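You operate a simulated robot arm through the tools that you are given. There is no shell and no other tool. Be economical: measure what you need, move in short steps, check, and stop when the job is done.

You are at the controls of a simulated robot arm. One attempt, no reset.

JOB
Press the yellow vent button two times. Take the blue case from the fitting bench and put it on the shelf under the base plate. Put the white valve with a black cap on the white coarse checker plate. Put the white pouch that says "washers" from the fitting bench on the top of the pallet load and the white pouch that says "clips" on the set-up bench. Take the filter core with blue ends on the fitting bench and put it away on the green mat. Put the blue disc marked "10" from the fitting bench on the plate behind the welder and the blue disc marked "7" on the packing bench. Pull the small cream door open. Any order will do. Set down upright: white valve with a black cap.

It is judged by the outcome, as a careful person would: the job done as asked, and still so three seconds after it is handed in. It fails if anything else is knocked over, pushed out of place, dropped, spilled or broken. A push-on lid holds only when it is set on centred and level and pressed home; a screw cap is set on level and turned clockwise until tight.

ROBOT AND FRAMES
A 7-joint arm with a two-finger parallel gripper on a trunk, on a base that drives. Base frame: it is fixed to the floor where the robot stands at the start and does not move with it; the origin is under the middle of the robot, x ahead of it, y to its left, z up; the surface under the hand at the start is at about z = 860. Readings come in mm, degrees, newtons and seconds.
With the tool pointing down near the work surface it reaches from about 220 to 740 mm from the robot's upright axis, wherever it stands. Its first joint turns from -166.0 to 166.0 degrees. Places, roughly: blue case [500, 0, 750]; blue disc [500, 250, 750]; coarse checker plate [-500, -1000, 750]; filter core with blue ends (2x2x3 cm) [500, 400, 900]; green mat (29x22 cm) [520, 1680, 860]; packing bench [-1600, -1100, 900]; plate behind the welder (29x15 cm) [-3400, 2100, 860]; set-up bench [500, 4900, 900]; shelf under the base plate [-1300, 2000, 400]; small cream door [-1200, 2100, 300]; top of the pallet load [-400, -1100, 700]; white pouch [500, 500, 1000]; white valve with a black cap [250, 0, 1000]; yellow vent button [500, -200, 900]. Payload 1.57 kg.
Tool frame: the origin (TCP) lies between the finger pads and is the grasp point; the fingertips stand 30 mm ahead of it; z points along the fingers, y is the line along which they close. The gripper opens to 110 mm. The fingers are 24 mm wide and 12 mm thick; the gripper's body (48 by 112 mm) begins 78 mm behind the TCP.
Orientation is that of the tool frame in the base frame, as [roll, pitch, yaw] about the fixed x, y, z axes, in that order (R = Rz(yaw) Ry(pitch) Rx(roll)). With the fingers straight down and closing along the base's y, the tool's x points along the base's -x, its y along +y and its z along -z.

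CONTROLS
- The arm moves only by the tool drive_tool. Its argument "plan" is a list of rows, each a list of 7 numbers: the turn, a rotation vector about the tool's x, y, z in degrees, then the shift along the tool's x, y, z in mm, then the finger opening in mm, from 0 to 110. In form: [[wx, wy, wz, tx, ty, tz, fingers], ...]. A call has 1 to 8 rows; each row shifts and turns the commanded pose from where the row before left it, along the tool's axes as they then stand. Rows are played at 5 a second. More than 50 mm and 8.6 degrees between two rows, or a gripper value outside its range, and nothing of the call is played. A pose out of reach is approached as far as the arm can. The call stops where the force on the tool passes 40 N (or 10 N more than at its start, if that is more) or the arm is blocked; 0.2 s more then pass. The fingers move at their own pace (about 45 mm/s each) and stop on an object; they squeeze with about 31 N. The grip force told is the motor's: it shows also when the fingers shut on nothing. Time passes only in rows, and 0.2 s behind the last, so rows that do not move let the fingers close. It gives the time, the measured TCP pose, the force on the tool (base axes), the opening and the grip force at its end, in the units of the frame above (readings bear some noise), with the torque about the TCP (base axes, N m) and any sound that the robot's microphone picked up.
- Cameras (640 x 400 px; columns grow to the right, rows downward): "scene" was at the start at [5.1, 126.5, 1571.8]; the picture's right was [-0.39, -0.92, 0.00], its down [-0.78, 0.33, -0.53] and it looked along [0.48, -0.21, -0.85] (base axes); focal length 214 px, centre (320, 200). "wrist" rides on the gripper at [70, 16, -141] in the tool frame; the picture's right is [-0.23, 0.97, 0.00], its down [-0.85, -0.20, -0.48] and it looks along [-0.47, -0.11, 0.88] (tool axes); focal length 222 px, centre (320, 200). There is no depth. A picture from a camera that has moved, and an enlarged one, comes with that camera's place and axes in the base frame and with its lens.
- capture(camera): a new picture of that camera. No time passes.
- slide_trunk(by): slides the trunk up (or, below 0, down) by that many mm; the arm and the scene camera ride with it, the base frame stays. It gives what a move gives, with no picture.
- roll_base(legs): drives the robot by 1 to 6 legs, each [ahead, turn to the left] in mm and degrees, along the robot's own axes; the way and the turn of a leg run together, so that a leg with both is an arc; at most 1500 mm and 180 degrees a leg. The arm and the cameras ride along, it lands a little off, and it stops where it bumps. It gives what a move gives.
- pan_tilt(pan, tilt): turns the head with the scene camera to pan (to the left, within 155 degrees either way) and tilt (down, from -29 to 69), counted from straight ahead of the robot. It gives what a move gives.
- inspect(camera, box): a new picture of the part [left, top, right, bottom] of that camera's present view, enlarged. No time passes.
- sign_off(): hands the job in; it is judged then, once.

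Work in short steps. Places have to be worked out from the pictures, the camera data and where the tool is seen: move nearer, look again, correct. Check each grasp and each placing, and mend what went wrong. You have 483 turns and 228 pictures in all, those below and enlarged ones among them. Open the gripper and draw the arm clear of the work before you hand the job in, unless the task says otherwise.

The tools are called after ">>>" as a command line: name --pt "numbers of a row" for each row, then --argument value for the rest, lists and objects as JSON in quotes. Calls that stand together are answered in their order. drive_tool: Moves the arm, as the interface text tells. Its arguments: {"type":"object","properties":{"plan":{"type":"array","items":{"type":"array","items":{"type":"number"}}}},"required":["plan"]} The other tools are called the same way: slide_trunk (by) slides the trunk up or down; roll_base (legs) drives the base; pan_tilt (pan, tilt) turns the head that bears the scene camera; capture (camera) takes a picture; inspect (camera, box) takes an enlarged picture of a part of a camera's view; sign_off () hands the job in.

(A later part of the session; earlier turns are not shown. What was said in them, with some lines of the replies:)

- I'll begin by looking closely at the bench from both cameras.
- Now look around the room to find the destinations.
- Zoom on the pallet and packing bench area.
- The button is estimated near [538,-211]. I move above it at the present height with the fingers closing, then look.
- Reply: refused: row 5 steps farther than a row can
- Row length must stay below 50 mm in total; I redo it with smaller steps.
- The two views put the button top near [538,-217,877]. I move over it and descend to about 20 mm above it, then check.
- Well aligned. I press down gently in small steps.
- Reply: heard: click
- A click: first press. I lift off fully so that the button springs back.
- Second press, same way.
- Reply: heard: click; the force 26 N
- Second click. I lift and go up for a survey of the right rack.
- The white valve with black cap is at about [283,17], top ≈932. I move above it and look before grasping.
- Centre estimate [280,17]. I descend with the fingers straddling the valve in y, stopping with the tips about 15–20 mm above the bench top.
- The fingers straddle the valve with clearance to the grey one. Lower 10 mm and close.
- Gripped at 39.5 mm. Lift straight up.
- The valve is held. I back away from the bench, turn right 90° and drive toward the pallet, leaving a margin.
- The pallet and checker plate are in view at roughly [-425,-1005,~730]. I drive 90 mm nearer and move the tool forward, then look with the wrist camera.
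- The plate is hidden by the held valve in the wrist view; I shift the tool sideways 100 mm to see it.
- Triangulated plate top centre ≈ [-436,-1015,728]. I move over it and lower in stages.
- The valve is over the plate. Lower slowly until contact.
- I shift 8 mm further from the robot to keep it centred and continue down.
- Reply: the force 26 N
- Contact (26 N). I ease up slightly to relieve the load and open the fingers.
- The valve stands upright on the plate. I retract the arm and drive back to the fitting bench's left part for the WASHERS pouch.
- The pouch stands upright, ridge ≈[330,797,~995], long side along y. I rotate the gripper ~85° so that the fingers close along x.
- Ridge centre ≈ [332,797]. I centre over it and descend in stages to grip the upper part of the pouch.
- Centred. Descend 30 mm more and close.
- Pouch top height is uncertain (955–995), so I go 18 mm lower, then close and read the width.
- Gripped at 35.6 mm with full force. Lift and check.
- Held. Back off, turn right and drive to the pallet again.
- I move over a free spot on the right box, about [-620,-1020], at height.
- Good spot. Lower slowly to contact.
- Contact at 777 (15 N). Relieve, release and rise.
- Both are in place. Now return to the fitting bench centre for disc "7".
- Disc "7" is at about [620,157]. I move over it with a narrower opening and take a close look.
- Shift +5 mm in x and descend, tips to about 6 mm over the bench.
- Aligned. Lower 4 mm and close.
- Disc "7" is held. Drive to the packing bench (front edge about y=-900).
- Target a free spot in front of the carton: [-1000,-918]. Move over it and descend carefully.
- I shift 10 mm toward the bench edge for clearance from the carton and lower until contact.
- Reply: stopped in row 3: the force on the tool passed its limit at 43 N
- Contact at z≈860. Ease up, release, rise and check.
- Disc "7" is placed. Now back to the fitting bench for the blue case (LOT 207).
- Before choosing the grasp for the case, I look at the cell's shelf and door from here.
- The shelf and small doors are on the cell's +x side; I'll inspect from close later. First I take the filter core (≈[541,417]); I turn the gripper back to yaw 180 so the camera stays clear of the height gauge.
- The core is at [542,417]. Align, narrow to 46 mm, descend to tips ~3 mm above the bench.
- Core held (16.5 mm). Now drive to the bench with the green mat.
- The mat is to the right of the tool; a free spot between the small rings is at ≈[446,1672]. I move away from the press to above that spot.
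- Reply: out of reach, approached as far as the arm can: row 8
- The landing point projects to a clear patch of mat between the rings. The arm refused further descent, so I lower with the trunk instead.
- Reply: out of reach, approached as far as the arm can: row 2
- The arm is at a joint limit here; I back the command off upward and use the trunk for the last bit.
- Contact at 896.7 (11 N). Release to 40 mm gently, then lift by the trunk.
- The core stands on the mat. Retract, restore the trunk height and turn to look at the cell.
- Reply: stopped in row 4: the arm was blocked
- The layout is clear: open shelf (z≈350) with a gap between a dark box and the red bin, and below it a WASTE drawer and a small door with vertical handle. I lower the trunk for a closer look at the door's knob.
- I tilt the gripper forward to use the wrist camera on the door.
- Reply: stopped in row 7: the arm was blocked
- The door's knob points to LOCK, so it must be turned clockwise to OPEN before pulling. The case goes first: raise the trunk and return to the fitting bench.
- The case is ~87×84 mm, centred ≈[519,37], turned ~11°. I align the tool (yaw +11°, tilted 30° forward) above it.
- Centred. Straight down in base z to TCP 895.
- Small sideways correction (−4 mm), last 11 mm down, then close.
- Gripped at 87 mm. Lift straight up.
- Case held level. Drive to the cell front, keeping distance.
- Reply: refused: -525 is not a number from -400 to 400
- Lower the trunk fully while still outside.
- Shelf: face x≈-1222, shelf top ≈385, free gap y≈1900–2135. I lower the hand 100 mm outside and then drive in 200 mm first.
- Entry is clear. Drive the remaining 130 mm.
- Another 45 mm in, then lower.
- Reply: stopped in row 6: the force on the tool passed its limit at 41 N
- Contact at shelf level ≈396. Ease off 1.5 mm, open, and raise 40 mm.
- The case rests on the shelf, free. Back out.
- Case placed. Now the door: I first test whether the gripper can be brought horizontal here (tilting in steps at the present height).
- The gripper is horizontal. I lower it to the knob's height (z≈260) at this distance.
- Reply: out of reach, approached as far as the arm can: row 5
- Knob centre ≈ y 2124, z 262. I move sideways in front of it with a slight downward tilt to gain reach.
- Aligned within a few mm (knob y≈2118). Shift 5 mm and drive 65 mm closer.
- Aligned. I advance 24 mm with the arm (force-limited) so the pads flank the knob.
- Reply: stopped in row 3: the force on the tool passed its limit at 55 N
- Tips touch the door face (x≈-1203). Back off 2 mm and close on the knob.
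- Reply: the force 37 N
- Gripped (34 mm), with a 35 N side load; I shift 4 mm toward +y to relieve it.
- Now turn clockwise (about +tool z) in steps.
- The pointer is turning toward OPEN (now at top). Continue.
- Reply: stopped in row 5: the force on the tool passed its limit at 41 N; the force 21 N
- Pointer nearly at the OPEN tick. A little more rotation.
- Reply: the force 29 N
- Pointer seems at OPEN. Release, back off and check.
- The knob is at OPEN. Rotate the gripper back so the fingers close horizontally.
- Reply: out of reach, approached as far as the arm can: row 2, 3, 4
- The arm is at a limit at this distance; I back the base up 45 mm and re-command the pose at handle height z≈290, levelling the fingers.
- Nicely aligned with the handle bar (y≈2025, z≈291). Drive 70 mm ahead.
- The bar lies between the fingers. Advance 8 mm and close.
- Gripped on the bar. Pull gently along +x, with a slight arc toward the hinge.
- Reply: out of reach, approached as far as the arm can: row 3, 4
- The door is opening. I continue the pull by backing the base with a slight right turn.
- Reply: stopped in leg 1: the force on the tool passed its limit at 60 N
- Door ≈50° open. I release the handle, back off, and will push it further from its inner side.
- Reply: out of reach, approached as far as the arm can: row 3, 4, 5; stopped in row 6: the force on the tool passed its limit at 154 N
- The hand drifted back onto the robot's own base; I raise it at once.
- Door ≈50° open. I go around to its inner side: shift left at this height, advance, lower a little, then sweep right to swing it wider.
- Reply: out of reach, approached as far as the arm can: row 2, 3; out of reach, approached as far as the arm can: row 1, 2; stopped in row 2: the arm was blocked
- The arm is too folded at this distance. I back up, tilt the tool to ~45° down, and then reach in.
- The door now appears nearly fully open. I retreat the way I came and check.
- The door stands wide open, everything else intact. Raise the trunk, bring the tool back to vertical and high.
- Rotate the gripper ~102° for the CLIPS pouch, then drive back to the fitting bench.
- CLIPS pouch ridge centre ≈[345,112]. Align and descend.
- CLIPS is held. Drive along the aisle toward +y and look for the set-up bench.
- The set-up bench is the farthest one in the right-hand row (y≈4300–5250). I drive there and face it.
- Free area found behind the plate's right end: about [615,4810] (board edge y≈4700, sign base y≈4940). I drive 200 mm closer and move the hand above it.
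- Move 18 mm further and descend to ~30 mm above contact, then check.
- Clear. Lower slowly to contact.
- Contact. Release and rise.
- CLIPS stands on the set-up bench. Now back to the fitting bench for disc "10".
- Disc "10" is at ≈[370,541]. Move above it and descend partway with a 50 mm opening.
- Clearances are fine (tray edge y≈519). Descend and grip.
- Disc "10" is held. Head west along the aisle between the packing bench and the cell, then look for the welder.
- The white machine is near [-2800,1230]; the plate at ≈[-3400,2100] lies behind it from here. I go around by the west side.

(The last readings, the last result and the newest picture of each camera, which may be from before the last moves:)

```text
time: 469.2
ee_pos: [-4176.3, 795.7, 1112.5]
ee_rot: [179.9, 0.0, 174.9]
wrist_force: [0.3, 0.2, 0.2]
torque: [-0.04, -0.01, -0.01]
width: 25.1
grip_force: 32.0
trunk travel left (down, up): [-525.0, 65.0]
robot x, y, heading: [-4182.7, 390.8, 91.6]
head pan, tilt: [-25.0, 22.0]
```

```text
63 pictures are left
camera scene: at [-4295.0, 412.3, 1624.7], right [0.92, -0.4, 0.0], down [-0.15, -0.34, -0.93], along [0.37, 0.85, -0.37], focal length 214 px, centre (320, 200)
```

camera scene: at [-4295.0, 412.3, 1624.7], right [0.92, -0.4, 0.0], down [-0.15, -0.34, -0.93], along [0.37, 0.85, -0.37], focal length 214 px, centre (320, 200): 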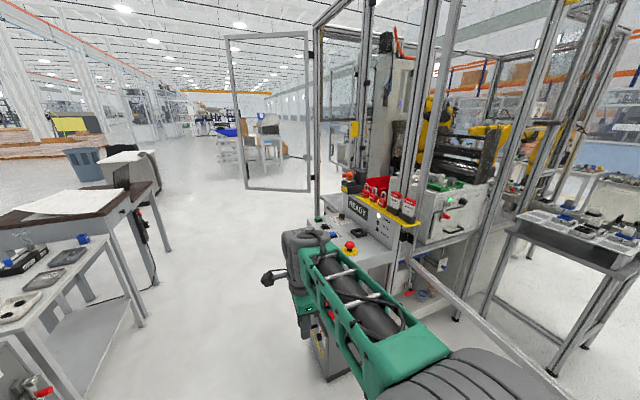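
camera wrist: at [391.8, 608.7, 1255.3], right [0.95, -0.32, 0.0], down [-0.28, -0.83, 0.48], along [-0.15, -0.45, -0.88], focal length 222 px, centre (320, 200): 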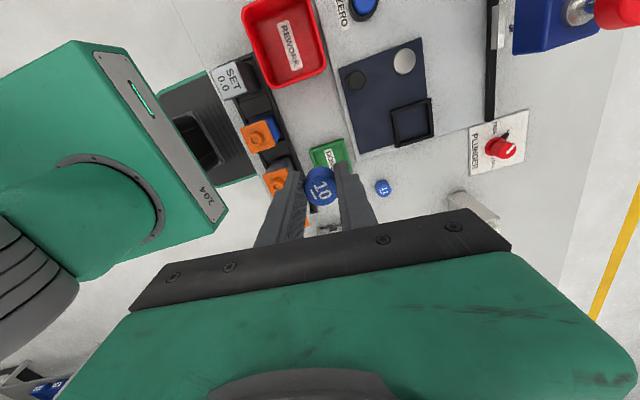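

>>> inspect --camera "scene" --box '[290, 130, 470, 280]'

```text
2.67 times, centred on (380, 205) of scene
camera zoom: at [-4295.0, 412.3, 1624.7], right [0.92, -0.4, 0.0], down [-0.15, -0.34, -0.93], along [0.37, 0.85, -0.37], focal length 572 px, centre (160, 187)
```

zoom: 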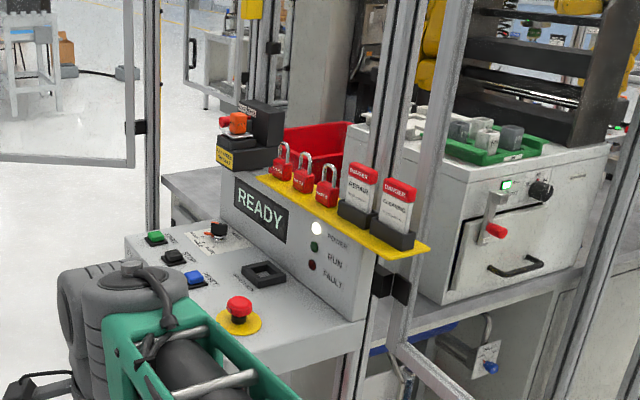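

The console stands in front; the grey worktop behind it is the likely place. I drive north and turn east to look.

>>> roll_base --legs '[[1500, -1.5], [150, 0], [0, -90]]'

>>> pan_tilt --pan 0 --tilt 35

>>> capture --camera "scene"

```text
time: 473.8
ee_pos: [-4179.7, 1647.4, 1113.6]
ee_rot: [179.8, -0.1, 173.3]
wrist_force: [0.6, -0.8, 1.6]
torque: [0.05, 0.05, 0.01]
width: 24.8
grip_force: 31.2
trunk travel left (down, up): [-525.0, 65.0]
robot x, y, heading: [-4207.8, 1242.5, 80.8]
head pan, tilt: [-25.0, 22.0]
stopped in leg 1: the robot was blocked; the commanded pose is now the measured one
```

```text
time: 474.6
ee_pos: [-4180.9, 1649.5, 1112.8]
ee_rot: [179.9, 0.0, 173.2]
wrist_force: [0.7, -0.1, -0.2]
torque: [0.01, -0.03, 0.0]
width: 25.1
grip_force: 31.1
trunk travel left (down, up): [-525.0, 65.0]
robot x, y, heading: [-4204.7, 1241.4, 80.8]
head pan, tilt: [0.0, 35.0]
```

```text
61 pictures are left
camera scene: at [-4349.8, 1297.2, 1604.1], right [0.99, -0.16, 0.0], down [-0.09, -0.57, -0.82], along [0.13, 0.81, -0.57], focal length 214 px, centre (320, 200)
```

scene: 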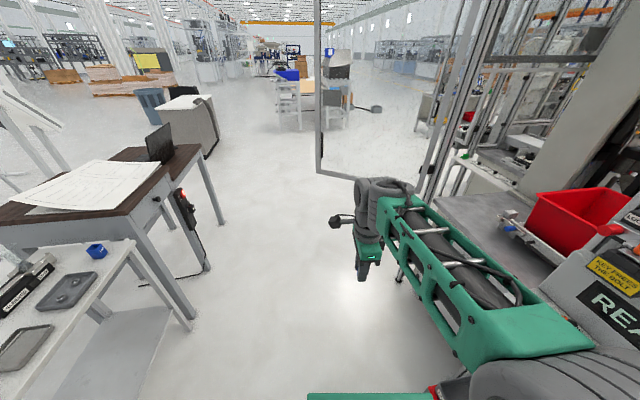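

The base bumped something on its right front. I look there before moving.

>>> pan_tilt --pan -45 --tilt 50

>>> capture --camera "scene"

```text
time: 475.8
ee_pos: [-4180.9, 1648.1, 1112.8]
ee_rot: [179.8, -0.1, 173.2]
wrist_force: [0.0, -0.6, 0.4]
torque: [0.0, -0.01, 0.01]
width: 24.8
grip_force: 30.9
trunk travel left (down, up): [-525.0, 65.0]
robot x, y, heading: [-4204.9, 1240.2, 81.0]
head pan, tilt: [-45.0, 50.0]
```

```text
60 pictures are left
camera scene: at [-4301.4, 1255.3, 1582.4], right [0.59, -0.81, 0.0], down [-0.62, -0.45, -0.64], along [0.52, 0.38, -0.77], focal length 214 px, centre (320, 200)
```

scene: 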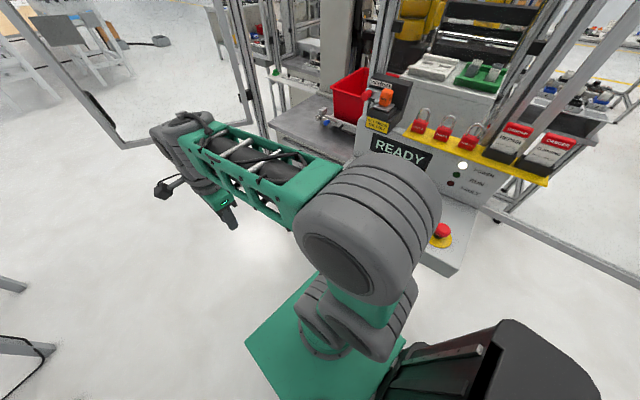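

>>> pan_tilt --pan -75 --tilt 66

>>> capture --camera "scene"

>>> capture --camera "wrist"

```text
time: 476.7
ee_pos: [-4180.4, 1647.9, 1112.8]
ee_rot: [179.9, -0.2, 173.3]
wrist_force: [0.7, 0.3, -0.7]
torque: [-0.01, 0.01, 0.0]
width: 24.7
grip_force: 30.8
trunk travel left (down, up): [-525.0, 65.0]
robot x, y, heading: [-4201.5, 1244.4, 81.2]
head pan, tilt: [-75.0, 66.0]
```

```text
59 pictures are left
camera scene: at [-4304.6, 1216.3, 1563.2], right [0.1, -0.99, 0.0], down [-0.91, -0.09, -0.41], along [0.41, 0.04, -0.91], focal length 214 px, centre (320, 200)
```

scene: 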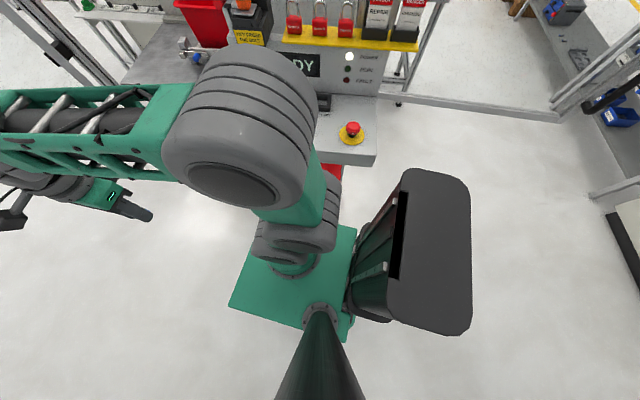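

```text
58 pictures are left
camera wrist: at [-4247.1, 1672.8, 1254.7], right [0.34, 0.94, 0.0], down [0.83, -0.3, 0.48], along [0.45, -0.16, -0.88], focal length 222 px, centre (320, 200)
```

wrist: 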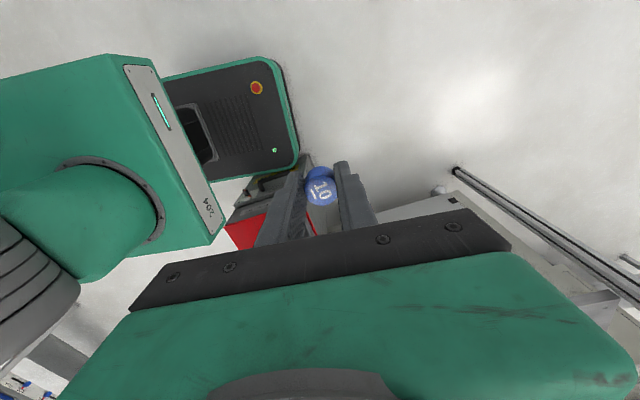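

>>> inspect --camera "wrist" --box '[190, 130, 350, 270]'

>>> inspect --camera "scene" --box '[220, 80, 420, 250]'

```text
2.86 times, centred on (270, 200) of wrist
camera zoom: at [-4247.1, 1672.8, 1254.7], right [0.34, 0.94, 0.0], down [0.83, -0.3, 0.48], along [0.45, -0.16, -0.88], focal length 635 px, centre (463, 200)
```

zoom: 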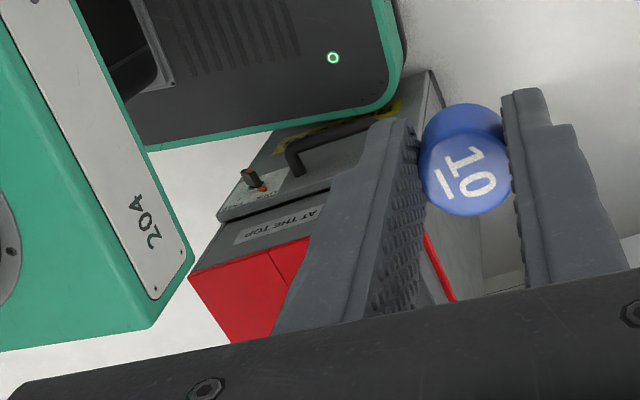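

```text
2.35 times, centred on (320, 165) of scene
camera zoom: at [-4304.6, 1216.3, 1563.2], right [0.1, -0.99, 0.0], down [-0.91, -0.09, -0.41], along [0.41, 0.04, -0.91], focal length 505 px, centre (320, 282)
```

zoom: 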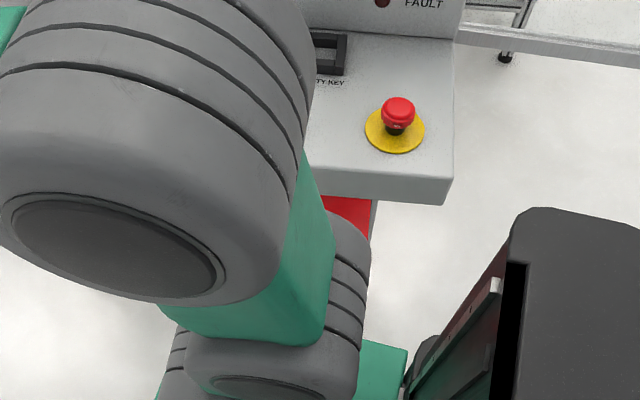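

The base touched the fixed scrap cabinet under the console; nothing appears displaced. I back away and go around farther west.

>>> roll_base --legs '[[-250, 0], [0, 39], [400, 0], [0, -30], [690, 0], [0, -90]]'

>>> pan_tilt --pan 0 --tilt 35

>>> capture --camera "scene"

```text
time: 491.1
ee_pos: [-4024.4, 2072.6, 1113.8]
ee_rot: [179.9, -0.1, 91.9]
wrist_force: [-0.1, 0.6, -0.5]
torque: [0.02, 0.0, -0.01]
width: 25.0
grip_force: 31.4
trunk travel left (down, up): [-525.0, 65.0]
robot x, y, heading: [-4428.5, 2033.7, -0.4]
head pan, tilt: [-75.0, 66.0]
```

```text
time: 492.6
ee_pos: [-4025.5, 2073.8, 1113.2]
ee_rot: [180.0, -0.1, 91.9]
wrist_force: [0.7, -0.5, -0.6]
torque: [-0.01, -0.01, 0.01]
width: 24.8
grip_force: 30.9
trunk travel left (down, up): [-525.0, 65.0]
robot x, y, heading: [-4429.7, 2038.4, -0.4]
head pan, tilt: [0.0, 35.0]
```

```text
55 pictures are left
camera scene: at [-4397.7, 2190.4, 1604.1], right [-0.01, -1.0, 0.0], down [-0.57, 0.0, -0.82], along [0.82, -0.01, -0.57], focal length 214 px, centre (320, 200)
```

scene: 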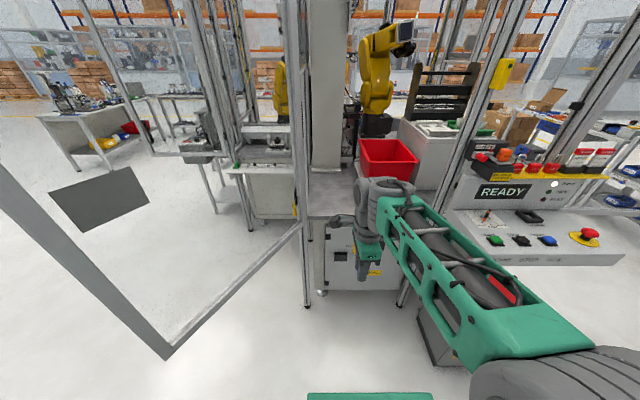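

>>> inspect --camera "scene" --box '[280, 110, 440, 230]'

>>> capture --camera "wrist"

```text
3.33 times, centred on (360, 170) of scene
camera zoom: at [-4397.7, 2190.4, 1604.1], right [-0.01, -1.0, 0.0], down [-0.57, 0.0, -0.82], along [0.82, -0.01, -0.57], focal length 715 px, centre (187, 300)
```

zoom: 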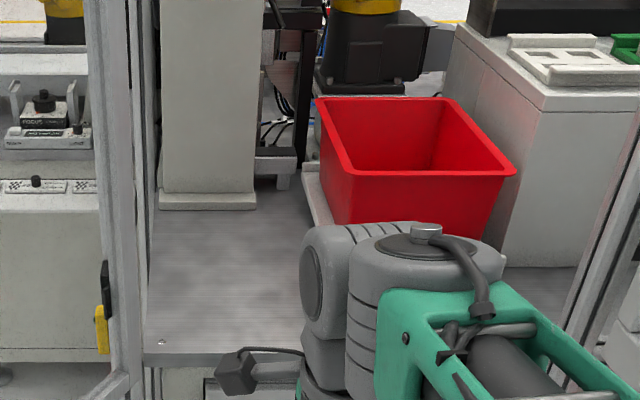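

```text
53 pictures are left
camera wrist: at [-4011.0, 2143.1, 1254.7], right [0.98, -0.19, 0.0], down [-0.17, -0.86, 0.48], along [-0.09, -0.47, -0.88], focal length 222 px, centre (320, 200)
```

wrist: 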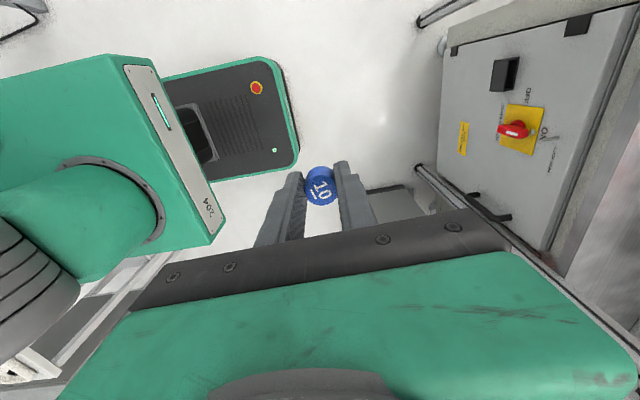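

The grey metal plate behind the welder column matches [-3400,2100]. I drive 420 mm closer through the open gate side and reach in with the arm at y≈2075.

>>> roll_base --legs '[[430, 0]]'

>>> capture --camera "scene"

```text
time: 495.2
ee_pos: [-3593.3, 2069.7, 1112.8]
ee_rot: [-180.0, 0.0, 91.9]
wrist_force: [-0.5, 1.5, -0.3]
torque: [0.01, 0.03, -0.01]
width: 24.9
grip_force: 31.0
trunk travel left (down, up): [-525.0, 65.0]
robot x, y, heading: [-3995.9, 2031.5, -0.5]
head pan, tilt: [0.0, 35.0]
```

```text
52 pictures are left
camera scene: at [-3965.6, 2187.3, 1604.1], right [-0.01, -1.0, 0.0], down [-0.57, 0.0, -0.82], along [0.82, -0.01, -0.57], focal length 214 px, centre (320, 200)
```

scene: 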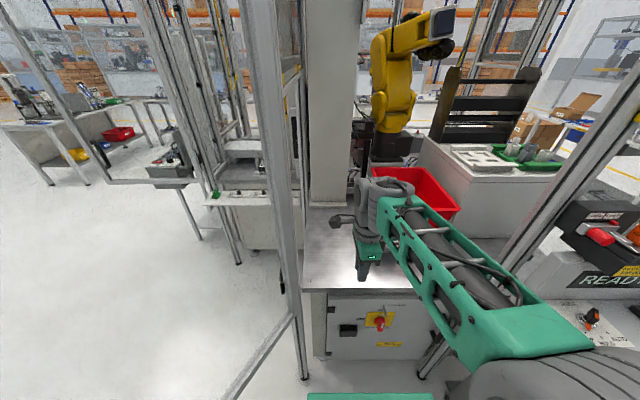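

The path is clear; reach forward 190 mm over the plate.

>>> drive_tool --pt "0 0 0 0 38 0 8" --pt "0 0 0 0 38 0 8" --pt "0 0 0 0 38 0 8" --pt "0 0 0 0 38 0 8" --pt "0 0 0 0 38 0 8" --pt "0 0 0 0 0 0 8"

>>> capture --camera "wrist"

>>> inspect --camera "scene" --box '[260, 130, 460, 310]'

```text
time: 496.6
ee_pos: [-3402.0, 2076.5, 1113.0]
ee_rot: [179.8, -0.1, 91.9]
wrist_force: [-0.5, 0.6, -0.1]
torque: [-0.02, 0.01, -0.01]
width: 24.8
grip_force: 31.2
trunk travel left (down, up): [-525.0, 65.0]
robot x, y, heading: [-4000.4, 2030.2, -0.5]
head pan, tilt: [0.0, 35.0]
```

```text
51 pictures are left
camera wrist: at [-3388.0, 2145.8, 1254.8], right [0.98, -0.19, 0.0], down [-0.17, -0.86, 0.48], along [-0.09, -0.47, -0.88], focal length 222 px, centre (320, 200)
```

wrist: 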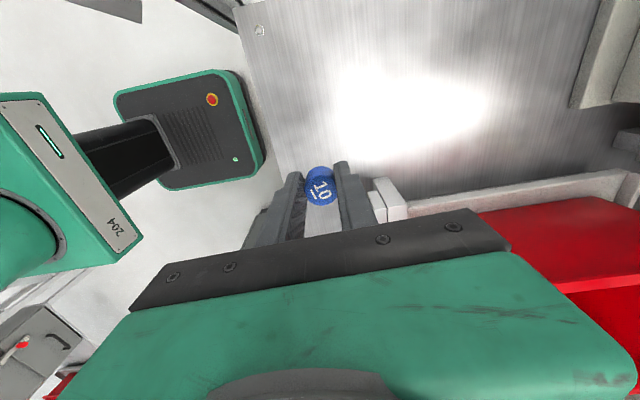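

```text
2.22 times, centred on (360, 220) of scene
camera zoom: at [-3965.8, 2187.3, 1604.1], right [-0.01, -1.0, 0.0], down [-0.57, 0.0, -0.82], along [0.82, -0.01, -0.57], focal length 477 px, centre (231, 156)
```

zoom: 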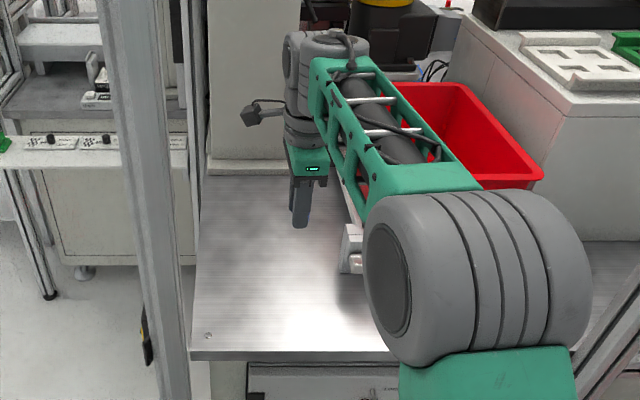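

The landing spot is clear plate. Shift 20 mm to y≈2097 and descend.

>>> drive_tool --pt "0 0 0 20 0 20 8" --pt "0 0 0 0 0 45 8" --pt "0 0 0 0 0 45 8" --pt "0 0 0 0 0 45 8" --pt "0 0 0 0 0 35 8" --pt "0 0 0 0 0 10 8" --pt "0 0 0 0 0 0 8"

>>> capture --camera "wrist"

```text
time: 498.2
ee_pos: [-3403.6, 2097.6, 912.5]
ee_rot: [179.9, -0.1, 91.9]
wrist_force: [0.6, -0.8, -0.5]
torque: [-0.01, 0.03, 0.02]
width: 24.9
grip_force: 30.8
trunk travel left (down, up): [-525.0, 65.0]
robot x, y, heading: [-3996.4, 2030.6, -0.6]
head pan, tilt: [0.0, 35.0]
```

```text
49 pictures are left
camera wrist: at [-3389.4, 2167.3, 1054.1], right [0.98, -0.19, 0.0], down [-0.17, -0.86, 0.48], along [-0.09, -0.47, -0.88], focal length 222 px, centre (320, 200)
```

wrist: 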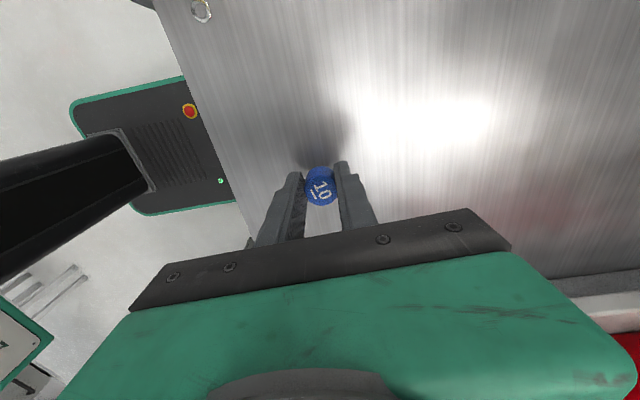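

Lower slowly to contact (expected near 892).

>>> drive_tool --pt "0 0 0 0 0 10 8" --pt "0 0 0 0 0 5 8" --pt "0 0 0 0 0 3 8" --pt "0 0 0 0 0 3 8" --pt "0 0 0 0 0 2 8" --pt "0 0 0 0 0 0 8"

```text
time: 499.6
ee_pos: [-3403.7, 2097.1, 891.8]
ee_rot: [179.6, -0.1, 91.9]
wrist_force: [-2.4, -1.8, 18.5]
torque: [-0.16, 0.11, 0.0]
width: 24.7
grip_force: 30.9
trunk travel left (down, up): [-525.0, 65.0]
robot x, y, heading: [-3994.6, 2030.0, -0.4]
head pan, tilt: [0.0, 35.0]
```

Contact. Ease, release, and rise.

>>> drive_tool --pt "0 0 0 0 0 -2 8" --pt "0 0 0 0 0 0 26" --pt "0 0 0 0 0 0 46" --pt "0 0 0 0 0 0 46" --pt "0 0 0 0 0 -40 46" --pt "0 0 0 0 0 -45 46" --pt "0 0 0 0 0 -45 46" --pt "0 0 0 0 0 -45 46"

>>> drive_tool --pt "0 0 0 -20 -10 -40 46" --pt "0 0 0 0 -45 0 46" --pt "0 0 0 0 -45 0 46" --pt "0 0 0 0 -45 0 46" --pt "0 0 0 0 -40 0 46"

>>> inspect --camera "scene" --box '[260, 130, 460, 310]'

```text
time: 501.4
ee_pos: [-3404.0, 2096.0, 1067.9]
ee_rot: [179.9, 0.1, 92.0]
wrist_force: [0.1, -0.1, -0.2]
torque: [-0.04, -0.02, 0.02]
width: 46.0
grip_force: 0.1
trunk travel left (down, up): [-525.0, 65.0]
robot x, y, heading: [-4000.0, 2033.0, -0.5]
head pan, tilt: [0.0, 35.0]
```

```text
time: 502.6
ee_pos: [-3588.3, 2068.3, 1106.2]
ee_rot: [179.9, -0.1, 91.8]
wrist_force: [0.0, -0.1, 0.6]
torque: [0.01, 0.02, -0.03]
width: 46.1
grip_force: 0.0
trunk travel left (down, up): [-525.0, 65.0]
robot x, y, heading: [-3996.0, 2026.6, -0.5]
head pan, tilt: [0.0, 35.0]
```

```text
2.22 times, centred on (360, 220) of scene
camera zoom: at [-3966.5, 2187.3, 1604.1], right [-0.01, -1.0, 0.0], down [-0.57, 0.0, -0.82], along [0.82, -0.01, -0.57], focal length 477 px, centre (231, 156)
```

zoom: 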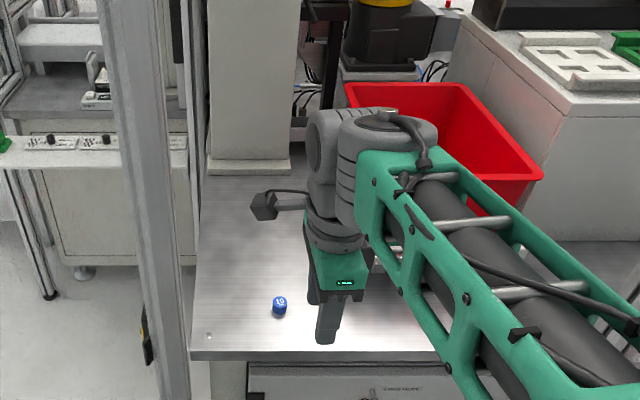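

Disc "10" lies on the plate. I back away clear of the cell and take one last look.

>>> roll_base --legs '[[-430, 0]]'

>>> pan_tilt --pan -25 --tilt 40

>>> capture --camera "scene"

```text
time: 505.2
ee_pos: [-4019.1, 2072.4, 1106.8]
ee_rot: [179.9, -0.1, 91.8]
wrist_force: [0.1, -0.5, -0.2]
torque: [0.0, 0.0, 0.03]
width: 46.3
grip_force: 0.1
trunk travel left (down, up): [-525.0, 65.0]
robot x, y, heading: [-4428.9, 2032.9, -0.6]
head pan, tilt: [0.0, 35.0]
```

```text
time: 506.1
ee_pos: [-4019.6, 2071.1, 1106.6]
ee_rot: [179.9, -0.1, 91.8]
wrist_force: [-0.4, -0.9, -0.4]
torque: [0.02, 0.01, -0.03]
width: 46.1
grip_force: 0.1
trunk travel left (down, up): [-525.0, 65.0]
robot x, y, heading: [-4430.8, 2038.5, -0.4]
head pan, tilt: [-25.0, 40.0]
```

```text
47 pictures are left
camera scene: at [-4408.1, 2155.3, 1596.6], right [-0.43, -0.9, 0.0], down [-0.58, 0.28, -0.77], along [0.69, -0.33, -0.64], focal length 214 px, centre (320, 200)
```

scene: 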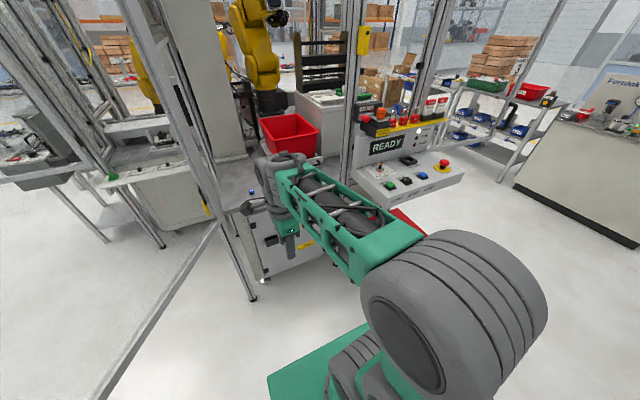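

All items are placed, the door is open, the gripper is empty and clear. I hand the job in.

>>> sign_off

```text
The job is handed in.
```

I finished every item on the list and handed the job in; all the placings looked right in the pictures.

- **Vent button:** pressed twice, with a click heard each time.
- **Blue case:** the one labelled "SEAL RINGS LOT 207" is on the shelf under the base plate.
- **White valve with a black cap:** standing upright on the white coarse checker plate.
- **Pouches:** "washers" is on top of the pallet load and "clips" is on the set-up bench, both standing.
- **Filter core with blue ends:** standing on the green mat.
- **Blue discs:** "10" is on the bare metal plate behind the welder and "7" is on the packing bench. No separate plate was marked off there, so I set "10" at about the position you gave.
- **Small cream door:** I took this to be the one with the vertical handle, to the right of the WASTE drawer. Its knob was on LOCK, so I turned it to OPEN first and then pulled the door wide open.

On the way to the welder the base bumped the scrap cabinet under the READY console. I backed away, and I saw no sign that it had moved, though I had no earlier close-up to compare with. While I was at the door, the hand also touched the robot's own base once.
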